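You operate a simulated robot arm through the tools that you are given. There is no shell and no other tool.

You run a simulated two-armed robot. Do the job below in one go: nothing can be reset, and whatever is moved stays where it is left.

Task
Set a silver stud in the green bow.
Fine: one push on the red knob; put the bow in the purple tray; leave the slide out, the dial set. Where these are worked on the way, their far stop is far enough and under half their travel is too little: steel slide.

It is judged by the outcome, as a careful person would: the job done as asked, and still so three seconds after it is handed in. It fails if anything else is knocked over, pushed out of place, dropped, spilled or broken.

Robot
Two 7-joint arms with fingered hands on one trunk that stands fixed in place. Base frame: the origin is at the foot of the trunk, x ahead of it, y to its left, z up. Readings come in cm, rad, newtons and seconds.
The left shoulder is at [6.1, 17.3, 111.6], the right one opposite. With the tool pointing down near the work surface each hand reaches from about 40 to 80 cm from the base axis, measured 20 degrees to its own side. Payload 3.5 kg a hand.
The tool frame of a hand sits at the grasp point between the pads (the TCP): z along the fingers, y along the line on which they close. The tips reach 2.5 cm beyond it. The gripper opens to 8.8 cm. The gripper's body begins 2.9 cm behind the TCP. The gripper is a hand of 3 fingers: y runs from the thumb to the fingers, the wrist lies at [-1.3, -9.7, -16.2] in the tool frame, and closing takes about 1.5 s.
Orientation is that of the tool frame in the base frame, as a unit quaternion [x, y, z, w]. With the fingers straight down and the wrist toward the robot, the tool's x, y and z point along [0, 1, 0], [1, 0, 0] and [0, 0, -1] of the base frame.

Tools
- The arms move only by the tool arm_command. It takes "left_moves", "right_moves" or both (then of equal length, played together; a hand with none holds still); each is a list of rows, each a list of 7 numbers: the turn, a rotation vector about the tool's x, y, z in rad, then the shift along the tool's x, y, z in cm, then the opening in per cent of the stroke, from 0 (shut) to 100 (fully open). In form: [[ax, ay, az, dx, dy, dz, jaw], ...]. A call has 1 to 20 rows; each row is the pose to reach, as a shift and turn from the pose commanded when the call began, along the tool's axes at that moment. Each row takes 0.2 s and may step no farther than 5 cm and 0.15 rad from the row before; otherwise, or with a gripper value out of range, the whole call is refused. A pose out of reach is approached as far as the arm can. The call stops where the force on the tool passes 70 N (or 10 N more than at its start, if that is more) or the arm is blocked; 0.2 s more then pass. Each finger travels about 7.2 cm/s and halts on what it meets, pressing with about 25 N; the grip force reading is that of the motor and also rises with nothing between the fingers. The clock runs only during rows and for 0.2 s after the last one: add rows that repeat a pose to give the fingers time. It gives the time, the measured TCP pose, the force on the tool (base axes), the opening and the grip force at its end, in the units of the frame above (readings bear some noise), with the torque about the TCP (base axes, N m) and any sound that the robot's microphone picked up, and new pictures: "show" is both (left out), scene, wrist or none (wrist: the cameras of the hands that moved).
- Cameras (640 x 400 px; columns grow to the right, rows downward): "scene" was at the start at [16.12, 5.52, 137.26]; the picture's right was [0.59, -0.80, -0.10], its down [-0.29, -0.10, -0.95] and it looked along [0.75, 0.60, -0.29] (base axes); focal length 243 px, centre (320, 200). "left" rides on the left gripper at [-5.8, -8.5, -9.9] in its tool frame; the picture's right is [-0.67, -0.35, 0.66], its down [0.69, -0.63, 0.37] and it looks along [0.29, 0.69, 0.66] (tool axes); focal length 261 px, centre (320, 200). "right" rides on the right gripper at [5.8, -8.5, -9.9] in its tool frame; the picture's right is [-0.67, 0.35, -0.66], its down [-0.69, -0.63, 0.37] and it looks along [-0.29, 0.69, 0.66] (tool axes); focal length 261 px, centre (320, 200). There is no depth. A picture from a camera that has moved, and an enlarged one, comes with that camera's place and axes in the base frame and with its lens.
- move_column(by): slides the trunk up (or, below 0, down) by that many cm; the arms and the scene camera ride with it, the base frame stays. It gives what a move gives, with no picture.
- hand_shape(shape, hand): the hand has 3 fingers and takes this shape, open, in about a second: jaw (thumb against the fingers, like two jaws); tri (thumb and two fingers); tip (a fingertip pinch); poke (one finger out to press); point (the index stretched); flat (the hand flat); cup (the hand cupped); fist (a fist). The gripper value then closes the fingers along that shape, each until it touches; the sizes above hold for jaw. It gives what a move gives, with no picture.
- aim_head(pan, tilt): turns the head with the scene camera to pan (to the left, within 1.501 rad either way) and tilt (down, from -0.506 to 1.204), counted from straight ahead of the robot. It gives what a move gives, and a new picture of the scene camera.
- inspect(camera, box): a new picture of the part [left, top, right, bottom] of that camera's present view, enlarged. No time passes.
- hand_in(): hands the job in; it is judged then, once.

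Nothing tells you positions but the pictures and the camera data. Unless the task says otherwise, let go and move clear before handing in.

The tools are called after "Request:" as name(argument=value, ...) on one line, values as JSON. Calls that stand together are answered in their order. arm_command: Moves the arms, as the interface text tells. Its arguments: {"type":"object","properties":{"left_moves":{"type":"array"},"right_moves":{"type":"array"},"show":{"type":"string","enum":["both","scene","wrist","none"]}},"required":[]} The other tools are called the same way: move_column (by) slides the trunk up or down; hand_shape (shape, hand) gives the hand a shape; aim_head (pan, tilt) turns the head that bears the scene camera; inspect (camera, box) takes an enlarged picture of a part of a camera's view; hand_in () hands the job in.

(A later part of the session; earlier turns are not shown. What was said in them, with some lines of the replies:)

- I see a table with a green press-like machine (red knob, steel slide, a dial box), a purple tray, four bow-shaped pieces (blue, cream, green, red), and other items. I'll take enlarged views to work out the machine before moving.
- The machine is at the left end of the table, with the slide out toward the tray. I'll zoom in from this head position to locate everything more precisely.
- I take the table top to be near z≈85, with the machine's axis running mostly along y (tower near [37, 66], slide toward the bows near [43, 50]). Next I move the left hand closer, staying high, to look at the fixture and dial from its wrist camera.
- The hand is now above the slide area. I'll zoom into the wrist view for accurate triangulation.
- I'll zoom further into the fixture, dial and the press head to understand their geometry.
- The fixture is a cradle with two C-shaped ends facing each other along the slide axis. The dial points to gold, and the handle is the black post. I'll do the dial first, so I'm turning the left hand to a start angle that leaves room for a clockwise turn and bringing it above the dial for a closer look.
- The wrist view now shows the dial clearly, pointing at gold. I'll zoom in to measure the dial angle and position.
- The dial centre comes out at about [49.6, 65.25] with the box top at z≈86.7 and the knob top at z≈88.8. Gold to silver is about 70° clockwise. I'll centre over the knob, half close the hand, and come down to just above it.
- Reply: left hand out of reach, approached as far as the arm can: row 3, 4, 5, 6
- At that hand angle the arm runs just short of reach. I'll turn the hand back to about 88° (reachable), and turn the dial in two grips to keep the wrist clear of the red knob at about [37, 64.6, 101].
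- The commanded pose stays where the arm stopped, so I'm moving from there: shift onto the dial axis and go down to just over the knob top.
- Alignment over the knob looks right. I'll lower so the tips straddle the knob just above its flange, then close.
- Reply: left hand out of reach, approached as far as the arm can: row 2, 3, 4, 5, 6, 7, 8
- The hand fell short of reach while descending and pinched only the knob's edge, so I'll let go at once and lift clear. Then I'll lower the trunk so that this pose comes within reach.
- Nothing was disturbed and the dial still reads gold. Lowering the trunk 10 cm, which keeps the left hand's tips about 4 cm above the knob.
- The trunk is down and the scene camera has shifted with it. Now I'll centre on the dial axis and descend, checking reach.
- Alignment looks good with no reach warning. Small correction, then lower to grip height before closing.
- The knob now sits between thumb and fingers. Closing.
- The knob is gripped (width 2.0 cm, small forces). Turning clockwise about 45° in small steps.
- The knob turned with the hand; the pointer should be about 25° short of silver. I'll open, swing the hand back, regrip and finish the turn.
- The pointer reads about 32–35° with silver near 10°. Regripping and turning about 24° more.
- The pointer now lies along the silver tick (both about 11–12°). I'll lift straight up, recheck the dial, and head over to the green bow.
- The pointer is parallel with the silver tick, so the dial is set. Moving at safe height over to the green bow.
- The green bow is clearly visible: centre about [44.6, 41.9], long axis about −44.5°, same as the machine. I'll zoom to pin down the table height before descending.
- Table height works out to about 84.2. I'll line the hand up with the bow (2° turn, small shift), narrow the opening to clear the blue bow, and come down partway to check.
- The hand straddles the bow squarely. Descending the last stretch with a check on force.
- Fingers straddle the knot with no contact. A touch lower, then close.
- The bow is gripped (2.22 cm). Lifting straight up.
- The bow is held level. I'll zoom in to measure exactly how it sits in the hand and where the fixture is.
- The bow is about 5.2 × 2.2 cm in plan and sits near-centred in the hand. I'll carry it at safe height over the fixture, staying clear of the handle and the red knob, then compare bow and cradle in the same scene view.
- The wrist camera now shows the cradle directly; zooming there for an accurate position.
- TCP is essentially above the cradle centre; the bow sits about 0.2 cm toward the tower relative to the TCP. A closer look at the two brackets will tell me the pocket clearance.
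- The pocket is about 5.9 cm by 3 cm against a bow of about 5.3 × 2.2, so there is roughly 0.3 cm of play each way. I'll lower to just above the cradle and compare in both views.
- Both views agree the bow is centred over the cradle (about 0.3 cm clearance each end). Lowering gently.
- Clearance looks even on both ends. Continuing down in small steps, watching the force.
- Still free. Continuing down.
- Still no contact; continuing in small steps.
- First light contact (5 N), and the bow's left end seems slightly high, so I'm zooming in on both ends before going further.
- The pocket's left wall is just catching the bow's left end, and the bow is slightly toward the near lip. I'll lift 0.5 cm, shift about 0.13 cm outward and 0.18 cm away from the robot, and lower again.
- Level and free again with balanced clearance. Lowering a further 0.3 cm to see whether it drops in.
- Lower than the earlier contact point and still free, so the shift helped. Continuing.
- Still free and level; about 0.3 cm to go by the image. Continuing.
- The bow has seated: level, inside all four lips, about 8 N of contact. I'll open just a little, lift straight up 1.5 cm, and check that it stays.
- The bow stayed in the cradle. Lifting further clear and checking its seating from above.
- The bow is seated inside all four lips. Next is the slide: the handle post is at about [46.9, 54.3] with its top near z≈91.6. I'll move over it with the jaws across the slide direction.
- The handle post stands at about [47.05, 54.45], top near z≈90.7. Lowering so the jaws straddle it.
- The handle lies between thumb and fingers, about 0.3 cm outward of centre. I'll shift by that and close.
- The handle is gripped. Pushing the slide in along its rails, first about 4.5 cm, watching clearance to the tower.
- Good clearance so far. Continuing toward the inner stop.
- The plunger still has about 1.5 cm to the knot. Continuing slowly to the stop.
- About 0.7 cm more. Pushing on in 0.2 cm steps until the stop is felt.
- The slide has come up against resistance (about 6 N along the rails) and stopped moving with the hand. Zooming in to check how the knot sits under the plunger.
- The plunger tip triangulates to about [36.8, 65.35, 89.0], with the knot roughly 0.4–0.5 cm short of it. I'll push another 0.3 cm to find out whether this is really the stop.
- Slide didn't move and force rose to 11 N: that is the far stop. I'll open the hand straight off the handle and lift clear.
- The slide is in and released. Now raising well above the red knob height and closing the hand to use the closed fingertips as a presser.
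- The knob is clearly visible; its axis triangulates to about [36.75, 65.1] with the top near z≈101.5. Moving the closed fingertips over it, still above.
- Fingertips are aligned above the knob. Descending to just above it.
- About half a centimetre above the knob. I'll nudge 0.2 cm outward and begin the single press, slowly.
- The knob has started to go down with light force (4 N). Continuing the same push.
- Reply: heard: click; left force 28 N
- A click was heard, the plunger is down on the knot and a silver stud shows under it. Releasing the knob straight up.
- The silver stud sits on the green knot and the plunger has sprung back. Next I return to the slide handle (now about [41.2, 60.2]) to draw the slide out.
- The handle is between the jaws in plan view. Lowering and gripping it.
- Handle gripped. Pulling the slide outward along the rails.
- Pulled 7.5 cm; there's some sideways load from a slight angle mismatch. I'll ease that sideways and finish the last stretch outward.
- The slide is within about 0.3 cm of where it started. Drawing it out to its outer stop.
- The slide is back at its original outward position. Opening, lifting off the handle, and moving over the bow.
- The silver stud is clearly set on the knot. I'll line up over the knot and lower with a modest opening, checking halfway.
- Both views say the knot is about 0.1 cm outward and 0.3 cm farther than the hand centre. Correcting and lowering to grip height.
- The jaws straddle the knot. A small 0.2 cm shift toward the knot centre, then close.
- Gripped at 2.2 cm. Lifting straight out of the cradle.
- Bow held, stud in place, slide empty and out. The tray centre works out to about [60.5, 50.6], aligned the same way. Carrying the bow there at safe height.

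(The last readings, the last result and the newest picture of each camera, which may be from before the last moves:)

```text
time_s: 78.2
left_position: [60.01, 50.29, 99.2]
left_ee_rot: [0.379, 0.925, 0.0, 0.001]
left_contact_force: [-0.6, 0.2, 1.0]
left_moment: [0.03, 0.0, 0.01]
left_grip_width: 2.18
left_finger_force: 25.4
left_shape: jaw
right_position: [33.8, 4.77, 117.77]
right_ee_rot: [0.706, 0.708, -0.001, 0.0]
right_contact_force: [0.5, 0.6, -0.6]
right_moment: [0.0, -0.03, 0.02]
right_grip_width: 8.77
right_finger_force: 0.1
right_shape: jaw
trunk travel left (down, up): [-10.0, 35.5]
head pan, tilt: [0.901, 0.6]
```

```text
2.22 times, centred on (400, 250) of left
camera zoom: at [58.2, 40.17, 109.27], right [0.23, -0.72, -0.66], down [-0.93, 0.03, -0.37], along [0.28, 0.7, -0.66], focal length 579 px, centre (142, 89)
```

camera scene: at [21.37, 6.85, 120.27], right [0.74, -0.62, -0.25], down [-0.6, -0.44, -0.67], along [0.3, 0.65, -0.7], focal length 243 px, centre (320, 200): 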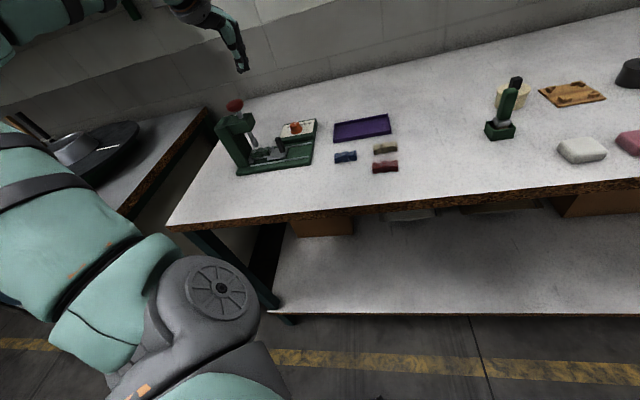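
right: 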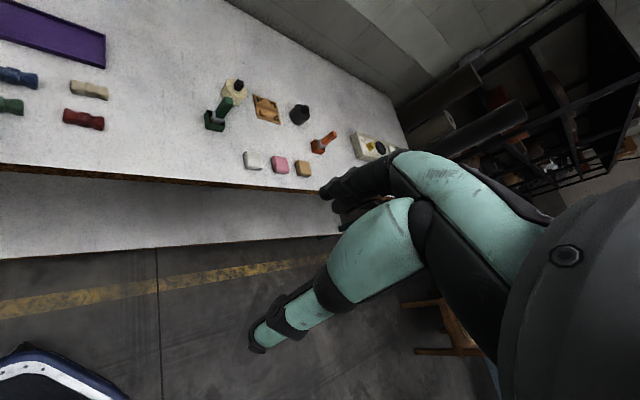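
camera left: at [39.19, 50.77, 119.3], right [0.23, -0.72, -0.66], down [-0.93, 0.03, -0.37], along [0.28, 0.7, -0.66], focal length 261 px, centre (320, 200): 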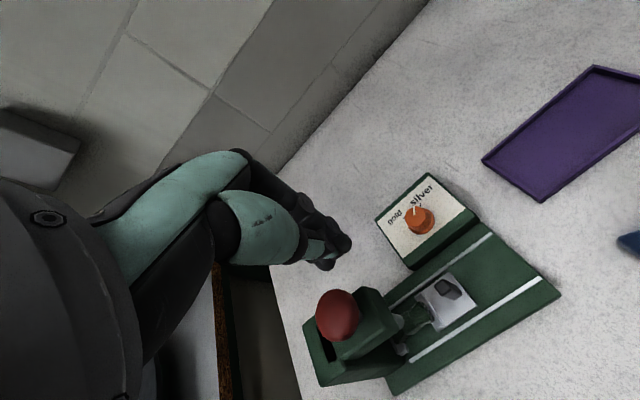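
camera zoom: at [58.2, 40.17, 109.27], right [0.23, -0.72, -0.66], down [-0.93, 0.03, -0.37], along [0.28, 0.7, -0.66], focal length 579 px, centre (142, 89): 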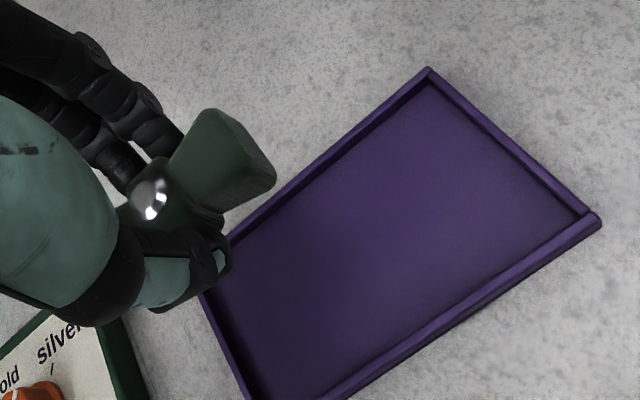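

Over the tray now. Lowering the bow toward the tray floor.

Request:
arm_command(left_moves=[[0, 0, 0, 0, 0.4, 3, 10], [0, 0, 0, 0, 0.4, 6, 10], [0, 0, 0, 0, 0.4, 9, 10], [0, 0, 0, 0, 0.4, 10.6, 10], [0, 0, 0, 0, 0.4, 10.6, 10]], show="none")

Request:
inspect(camera="scene", box=[320, 90, 420, 160])

Request:
inspect(camera="left", box=[270, 160, 530, 340])

```text
time_s: 79.4
left_position: [60.12, 50.65, 88.57]
left_ee_rot: [0.378, 0.926, 0.0, 0.0]
left_contact_force: [-0.5, -0.3, -0.4]
left_moment: [-0.02, 0.01, -0.01]
left_grip_width: 2.2
left_finger_force: 25.2
left_shape: jaw
right_position: [33.89, 4.86, 117.8]
right_ee_rot: [0.707, 0.708, -0.001, -0.001]
right_contact_force: [0.4, 0.3, -0.5]
right_moment: [-0.01, -0.02, 0.02]
right_grip_width: 8.76
right_finger_force: 0.1
right_shape: jaw
trunk travel left (down, up): [-10.0, 35.5]
head pan, tilt: [0.901, 0.6]
```

```text
5.71 times, centred on (370, 125) of scene
camera zoom: at [21.36, 6.84, 120.28], right [0.74, -0.62, -0.25], down [-0.6, -0.44, -0.67], along [0.3, 0.65, -0.7], focal length 1388 px, centre (34, 629)
```

zoom: 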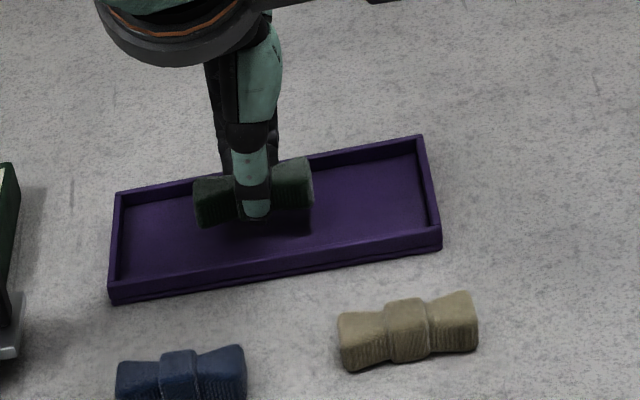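

```text
2.22 times, centred on (400, 250) of left
camera zoom: at [58.37, 40.58, 98.56], right [0.23, -0.72, -0.66], down [-0.93, 0.03, -0.37], along [0.28, 0.7, -0.66], focal length 579 px, centre (142, 89)
```

zoom: 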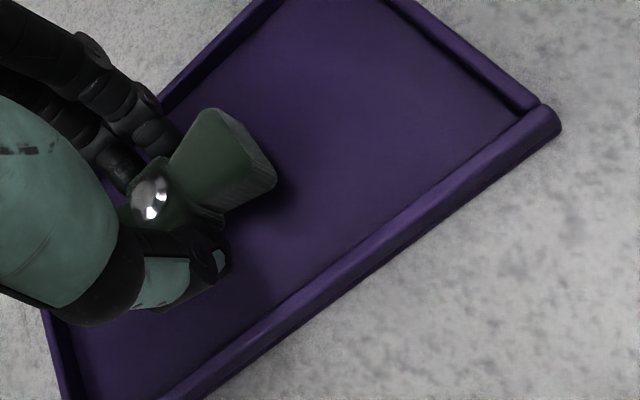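

Well inside the tray outline. Lowering slowly to touch.

Request:
arm_command(left_moves=[[0, 0, 0, 0, 0, 0.3, 10], [0, 0, 0, 0, 0, 0.6, 10], [0, 0, 0, 0, 0, 0.8, 10], [0, 0, 0, 0, 0, 0.8, 10]], show="none")

Request:
inspect(camera="scene", box=[330, 100, 400, 150])

```text
time_s: 80.4
left_position: [60.24, 50.47, 87.78]
left_ee_rot: [0.379, 0.926, 0.0, 0.0]
left_contact_force: [0.0, 0.3, 0.7]
left_moment: [-0.03, 0.01, -0.01]
left_grip_width: 2.2
left_finger_force: 25.1
left_shape: jaw
right_position: [33.88, 4.77, 117.8]
right_ee_rot: [0.706, 0.708, 0.0, -0.001]
right_contact_force: [0.2, -0.3, -0.4]
right_moment: [-0.01, -0.03, -0.01]
right_grip_width: 8.79
right_finger_force: 0.0
right_shape: jaw
trunk travel left (down, up): [-10.0, 35.5]
head pan, tilt: [0.901, 0.6]
```

```text
8.00 times, centred on (365, 125) of scene
camera zoom: at [21.38, 6.84, 120.27], right [0.74, -0.62, -0.25], down [-0.6, -0.44, -0.67], along [0.3, 0.65, -0.7], focal length 1942 px, centre (-40, 800)
```

zoom: 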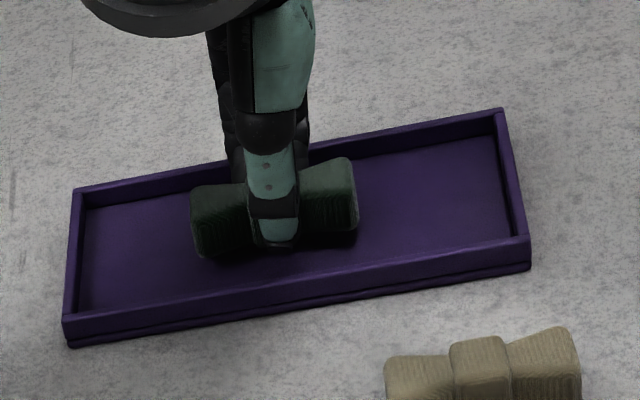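

Still free; continuing in small steps until it touches.

Request:
arm_command(left_moves=[[0, 0, 0, 0, 0, 0.15, 10], [0, 0, 0, 0, 0, 0.3, 10], [0, 0, 0, 0, 0, 0.3, 10]], show="none")

Request:
inspect(camera="scene", box=[330, 100, 400, 150])

```text
time_s: 81.2
left_position: [60.34, 50.59, 87.48]
left_ee_rot: [0.378, 0.926, 0.0, 0.0]
left_contact_force: [-0.3, 0.1, -0.4]
left_moment: [-0.01, -0.01, 0.02]
left_grip_width: 2.18
left_finger_force: 24.8
left_shape: jaw
right_position: [33.76, 4.78, 117.79]
right_ee_rot: [0.706, 0.708, 0.0, 0.0]
right_contact_force: [1.0, 0.0, 0.0]
right_moment: [-0.01, -0.02, -0.01]
right_grip_width: 8.73
right_finger_force: 0.0
right_shape: jaw
trunk travel left (down, up): [-10.0, 35.5]
head pan, tilt: [0.901, 0.6]
```

```text
8.00 times, centred on (365, 125) of scene
camera zoom: at [21.38, 6.84, 120.27], right [0.74, -0.62, -0.25], down [-0.6, -0.44, -0.67], along [0.3, 0.65, -0.7], focal length 1942 px, centre (-40, 800)
```

zoom: 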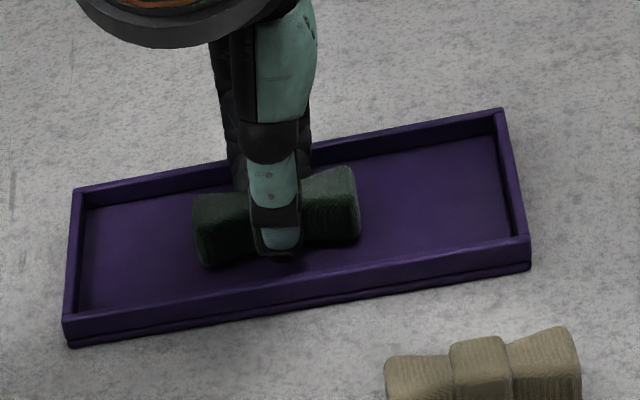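

Request:
arm_command(left_moves=[[0, 0, 0, 0, 0, 0.12, 10], [0, 0, 0, 0, 0, 0.25, 10], [0, 0, 0, 0, 0, 0.25, 10]], show="none")

Request:
inspect(camera="scene", box=[330, 100, 400, 150])

```text
time_s: 82.0
left_position: [60.27, 50.54, 87.3]
left_ee_rot: [0.378, 0.926, 0.001, 0.0]
left_contact_force: [1.0, 0.3, 4.3]
left_moment: [0.06, -0.06, 0.0]
left_grip_width: 2.17
left_finger_force: 25.1
left_shape: jaw
right_position: [33.77, 4.76, 117.8]
right_ee_rot: [0.707, 0.707, -0.001, 0.0]
right_contact_force: [0.1, 0.9, -0.5]
right_moment: [-0.02, 0.02, -0.01]
right_grip_width: 8.75
right_finger_force: 0.0
right_shape: jaw
trunk travel left (down, up): [-10.0, 35.5]
head pan, tilt: [0.901, 0.6]
```

```text
8.00 times, centred on (365, 125) of scene
camera zoom: at [21.33, 6.81, 120.29], right [0.74, -0.62, -0.25], down [-0.6, -0.44, -0.67], along [0.3, 0.65, -0.7], focal length 1942 px, centre (-40, 800)
```

zoom: 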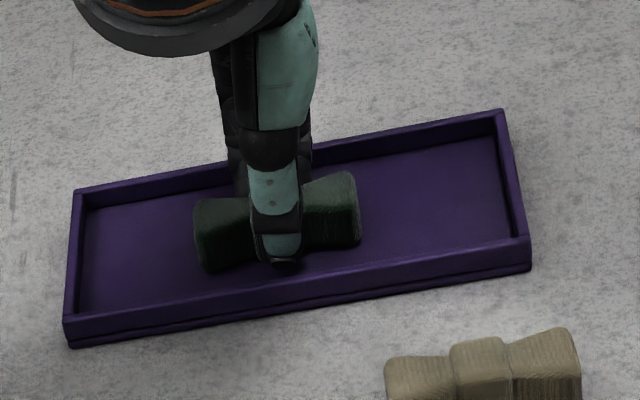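

The bow rests on the tray floor (4 N). Opening gently and lifting straight up.

Request:
arm_command(left_moves=[[0, 0, 0, 0, 0, 0, 25], [0, 0, 0, 0, 0, 0, 36], [0, 0, 0, 0, 0, 0, 36], [0, 0, 0, 0, 0, 0, 36], [0, 0, 0, 0, 0, -0.7, 36], [0, 0, 0, 0, 0, -2, 38], [0, 0, 0, 0, 0, -4.5, 40], [0, 0, 0, 0, 0, -8, 40], [0, 0, 0, 0, 0, -12, 40], [0, 0, 0, 0, 0, -12, 40]], show="none")

Request:
inspect(camera="scene", box=[330, 100, 400, 150])

Request:
inspect(camera="left", box=[290, 160, 550, 400])

Request:
inspect(camera="scene", box=[210, 80, 350, 180])

```text
time_s: 84.2
left_position: [60.36, 50.69, 99.32]
left_ee_rot: [0.379, 0.925, 0.0, 0.0]
left_contact_force: [1.2, 0.4, 0.3]
left_moment: [0.0, 0.01, 0.01]
left_grip_width: 3.47
left_finger_force: 0.2
left_shape: jaw
right_position: [33.88, 4.84, 117.77]
right_ee_rot: [0.707, 0.708, -0.001, -0.001]
right_contact_force: [-1.1, 0.1, -0.3]
right_moment: [-0.02, 0.05, 0.01]
right_grip_width: 8.78
right_finger_force: 0.1
right_shape: jaw
trunk travel left (down, up): [-10.0, 35.5]
head pan, tilt: [0.901, 0.6]
```

```text
8.00 times, centred on (365, 125) of scene
camera zoom: at [21.41, 6.86, 120.26], right [0.74, -0.62, -0.25], down [-0.6, -0.44, -0.67], along [0.3, 0.65, -0.7], focal length 1942 px, centre (-40, 800)
```

zoom: 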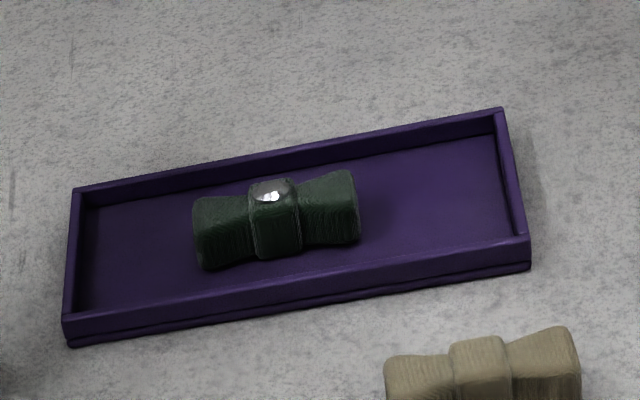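

```text
1.67 times, centred on (420, 280) of left
camera zoom: at [58.63, 40.64, 109.33], right [0.23, -0.72, -0.66], down [-0.93, 0.03, -0.37], along [0.28, 0.7, -0.66], focal length 434 px, centre (153, 67)
```

zoom: 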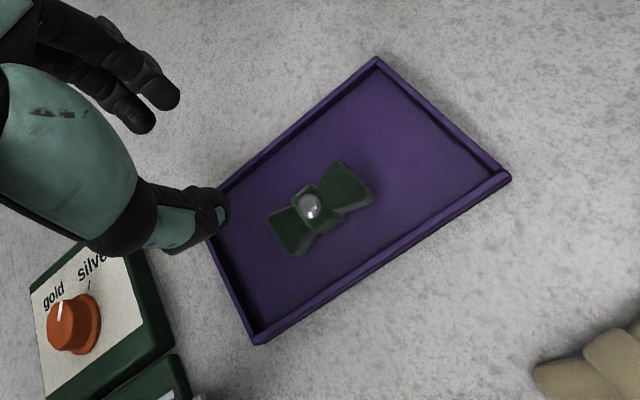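

```text
4.00 times, centred on (280, 130) of scene
camera zoom: at [21.41, 6.86, 120.26], right [0.74, -0.62, -0.25], down [-0.6, -0.44, -0.67], along [0.3, 0.65, -0.7], focal length 971 px, centre (480, 480)
```

zoom: 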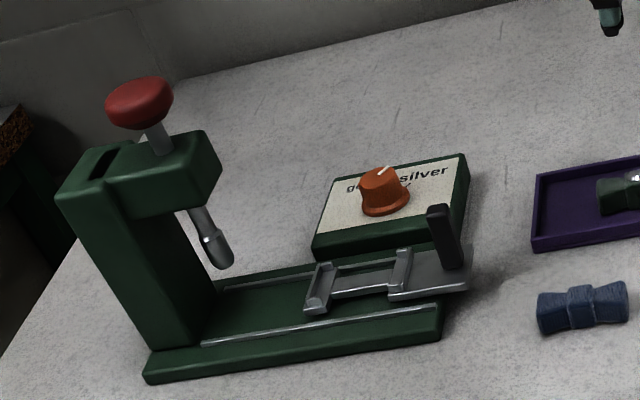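

The green bow with its silver stud lies in the purple tray, the slide is out, the dial reads silver, and nothing else has moved. I'll back the hand away before handing in.

Request:
arm_command(left_moves=[[0, 0, 0, 0, 0, -4, 40], [0, 0, 0, 0, 0, -8, 40], [0, 0, 0, 0, -3, -11, 40], [0, 0, 0, 0, -6.5, -13, 40], [0, 0, 0, 0, -10, -15, 40], [0, 0, 0, 0, -10, -15, 40]], show="both")

Request:
inspect(camera="scene", box=[210, 80, 420, 200])

```text
time_s: 85.6
left_position: [53.33, 43.51, 114.27]
left_ee_rot: [0.377, 0.926, -0.001, -0.001]
left_contact_force: [-0.3, -0.4, -0.2]
left_moment: [-0.01, 0.02, -0.01]
left_grip_width: 3.48
left_finger_force: 0.0
left_shape: jaw
right_position: [33.84, 4.87, 117.74]
right_ee_rot: [0.707, 0.707, -0.001, -0.001]
right_contact_force: [-1.0, -0.2, -0.7]
right_moment: [0.02, -0.04, -0.01]
right_grip_width: 8.78
right_finger_force: 0.0
right_shape: jaw
trunk travel left (down, up): [-10.0, 35.5]
head pan, tilt: [0.901, 0.6]
camera scene: at [21.43, 6.89, 120.25], right [0.74, -0.62, -0.25], down [-0.6, -0.44, -0.67], along [0.3, 0.65, -0.7], focal length 243 px, centre (320, 200)
camera left: at [51.58, 33.45, 124.28], right [0.23, -0.72, -0.66], down [-0.93, 0.03, -0.36], along [0.28, 0.7, -0.66], focal length 261 px, centre (320, 200)
```

scene: 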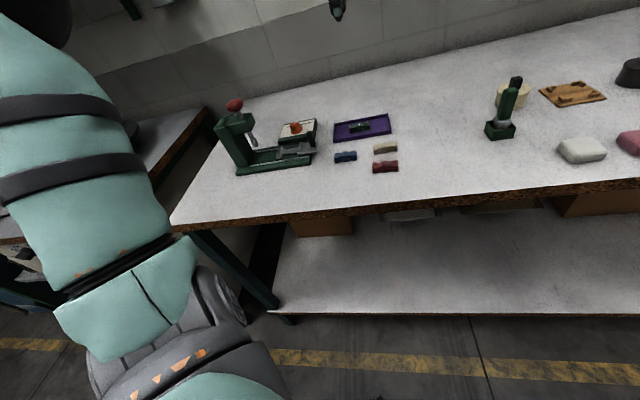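
left: 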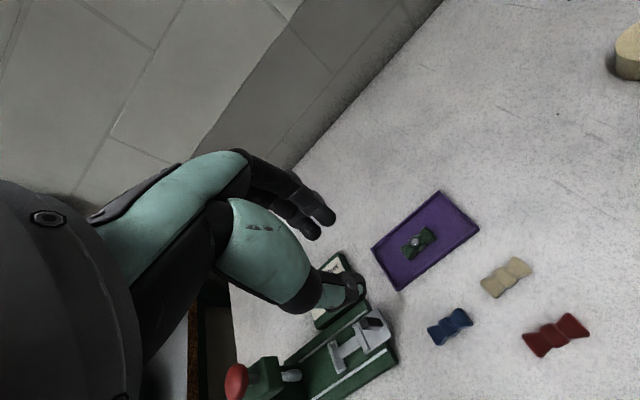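

```text
3.05 times, centred on (315, 140) of scene
camera zoom: at [21.43, 6.89, 120.25], right [0.74, -0.62, -0.25], down [-0.6, -0.44, -0.67], along [0.3, 0.65, -0.7], focal length 740 px, centre (335, 383)
```

zoom: 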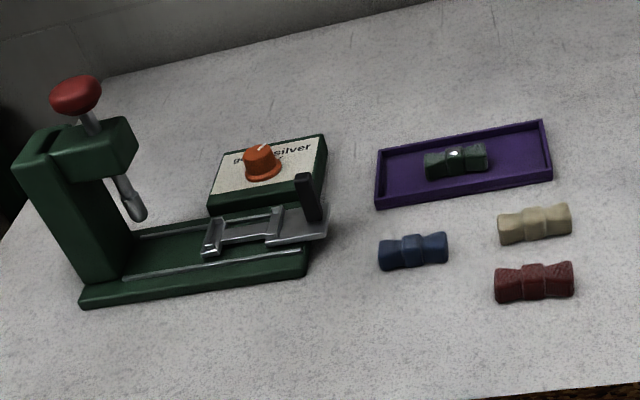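

Everything is in its required state: the green bow with the silver stud is in the purple tray, the slide is out, the dial is on silver, the other items are untouched, and both hands are clear. Handing in.

Request:
hand_in()

```text
The job is handed in.
```

The job is done and handed in: the green bow has a silver stud in its knot and lies in the purple tray.

- **Dial:** turned from gold to silver and left there.
- **Slide:** pushed in to its far stop for the press, then pulled back out to where it started and left out.
- **Red knob:** pushed once; a click was heard and the plunger sprang back.
- **Stud position:** the stud sits on the knot but a few millimetres off its centre.
- **Everything else:** the final pictures show the rest of the machine and the other three bows where they were. Both hands were clear when I handed in.

On the first try at the dial, the arm ran short of reach and the fingers pinched only the knob's edge. I let go at once, and the dial had not moved.
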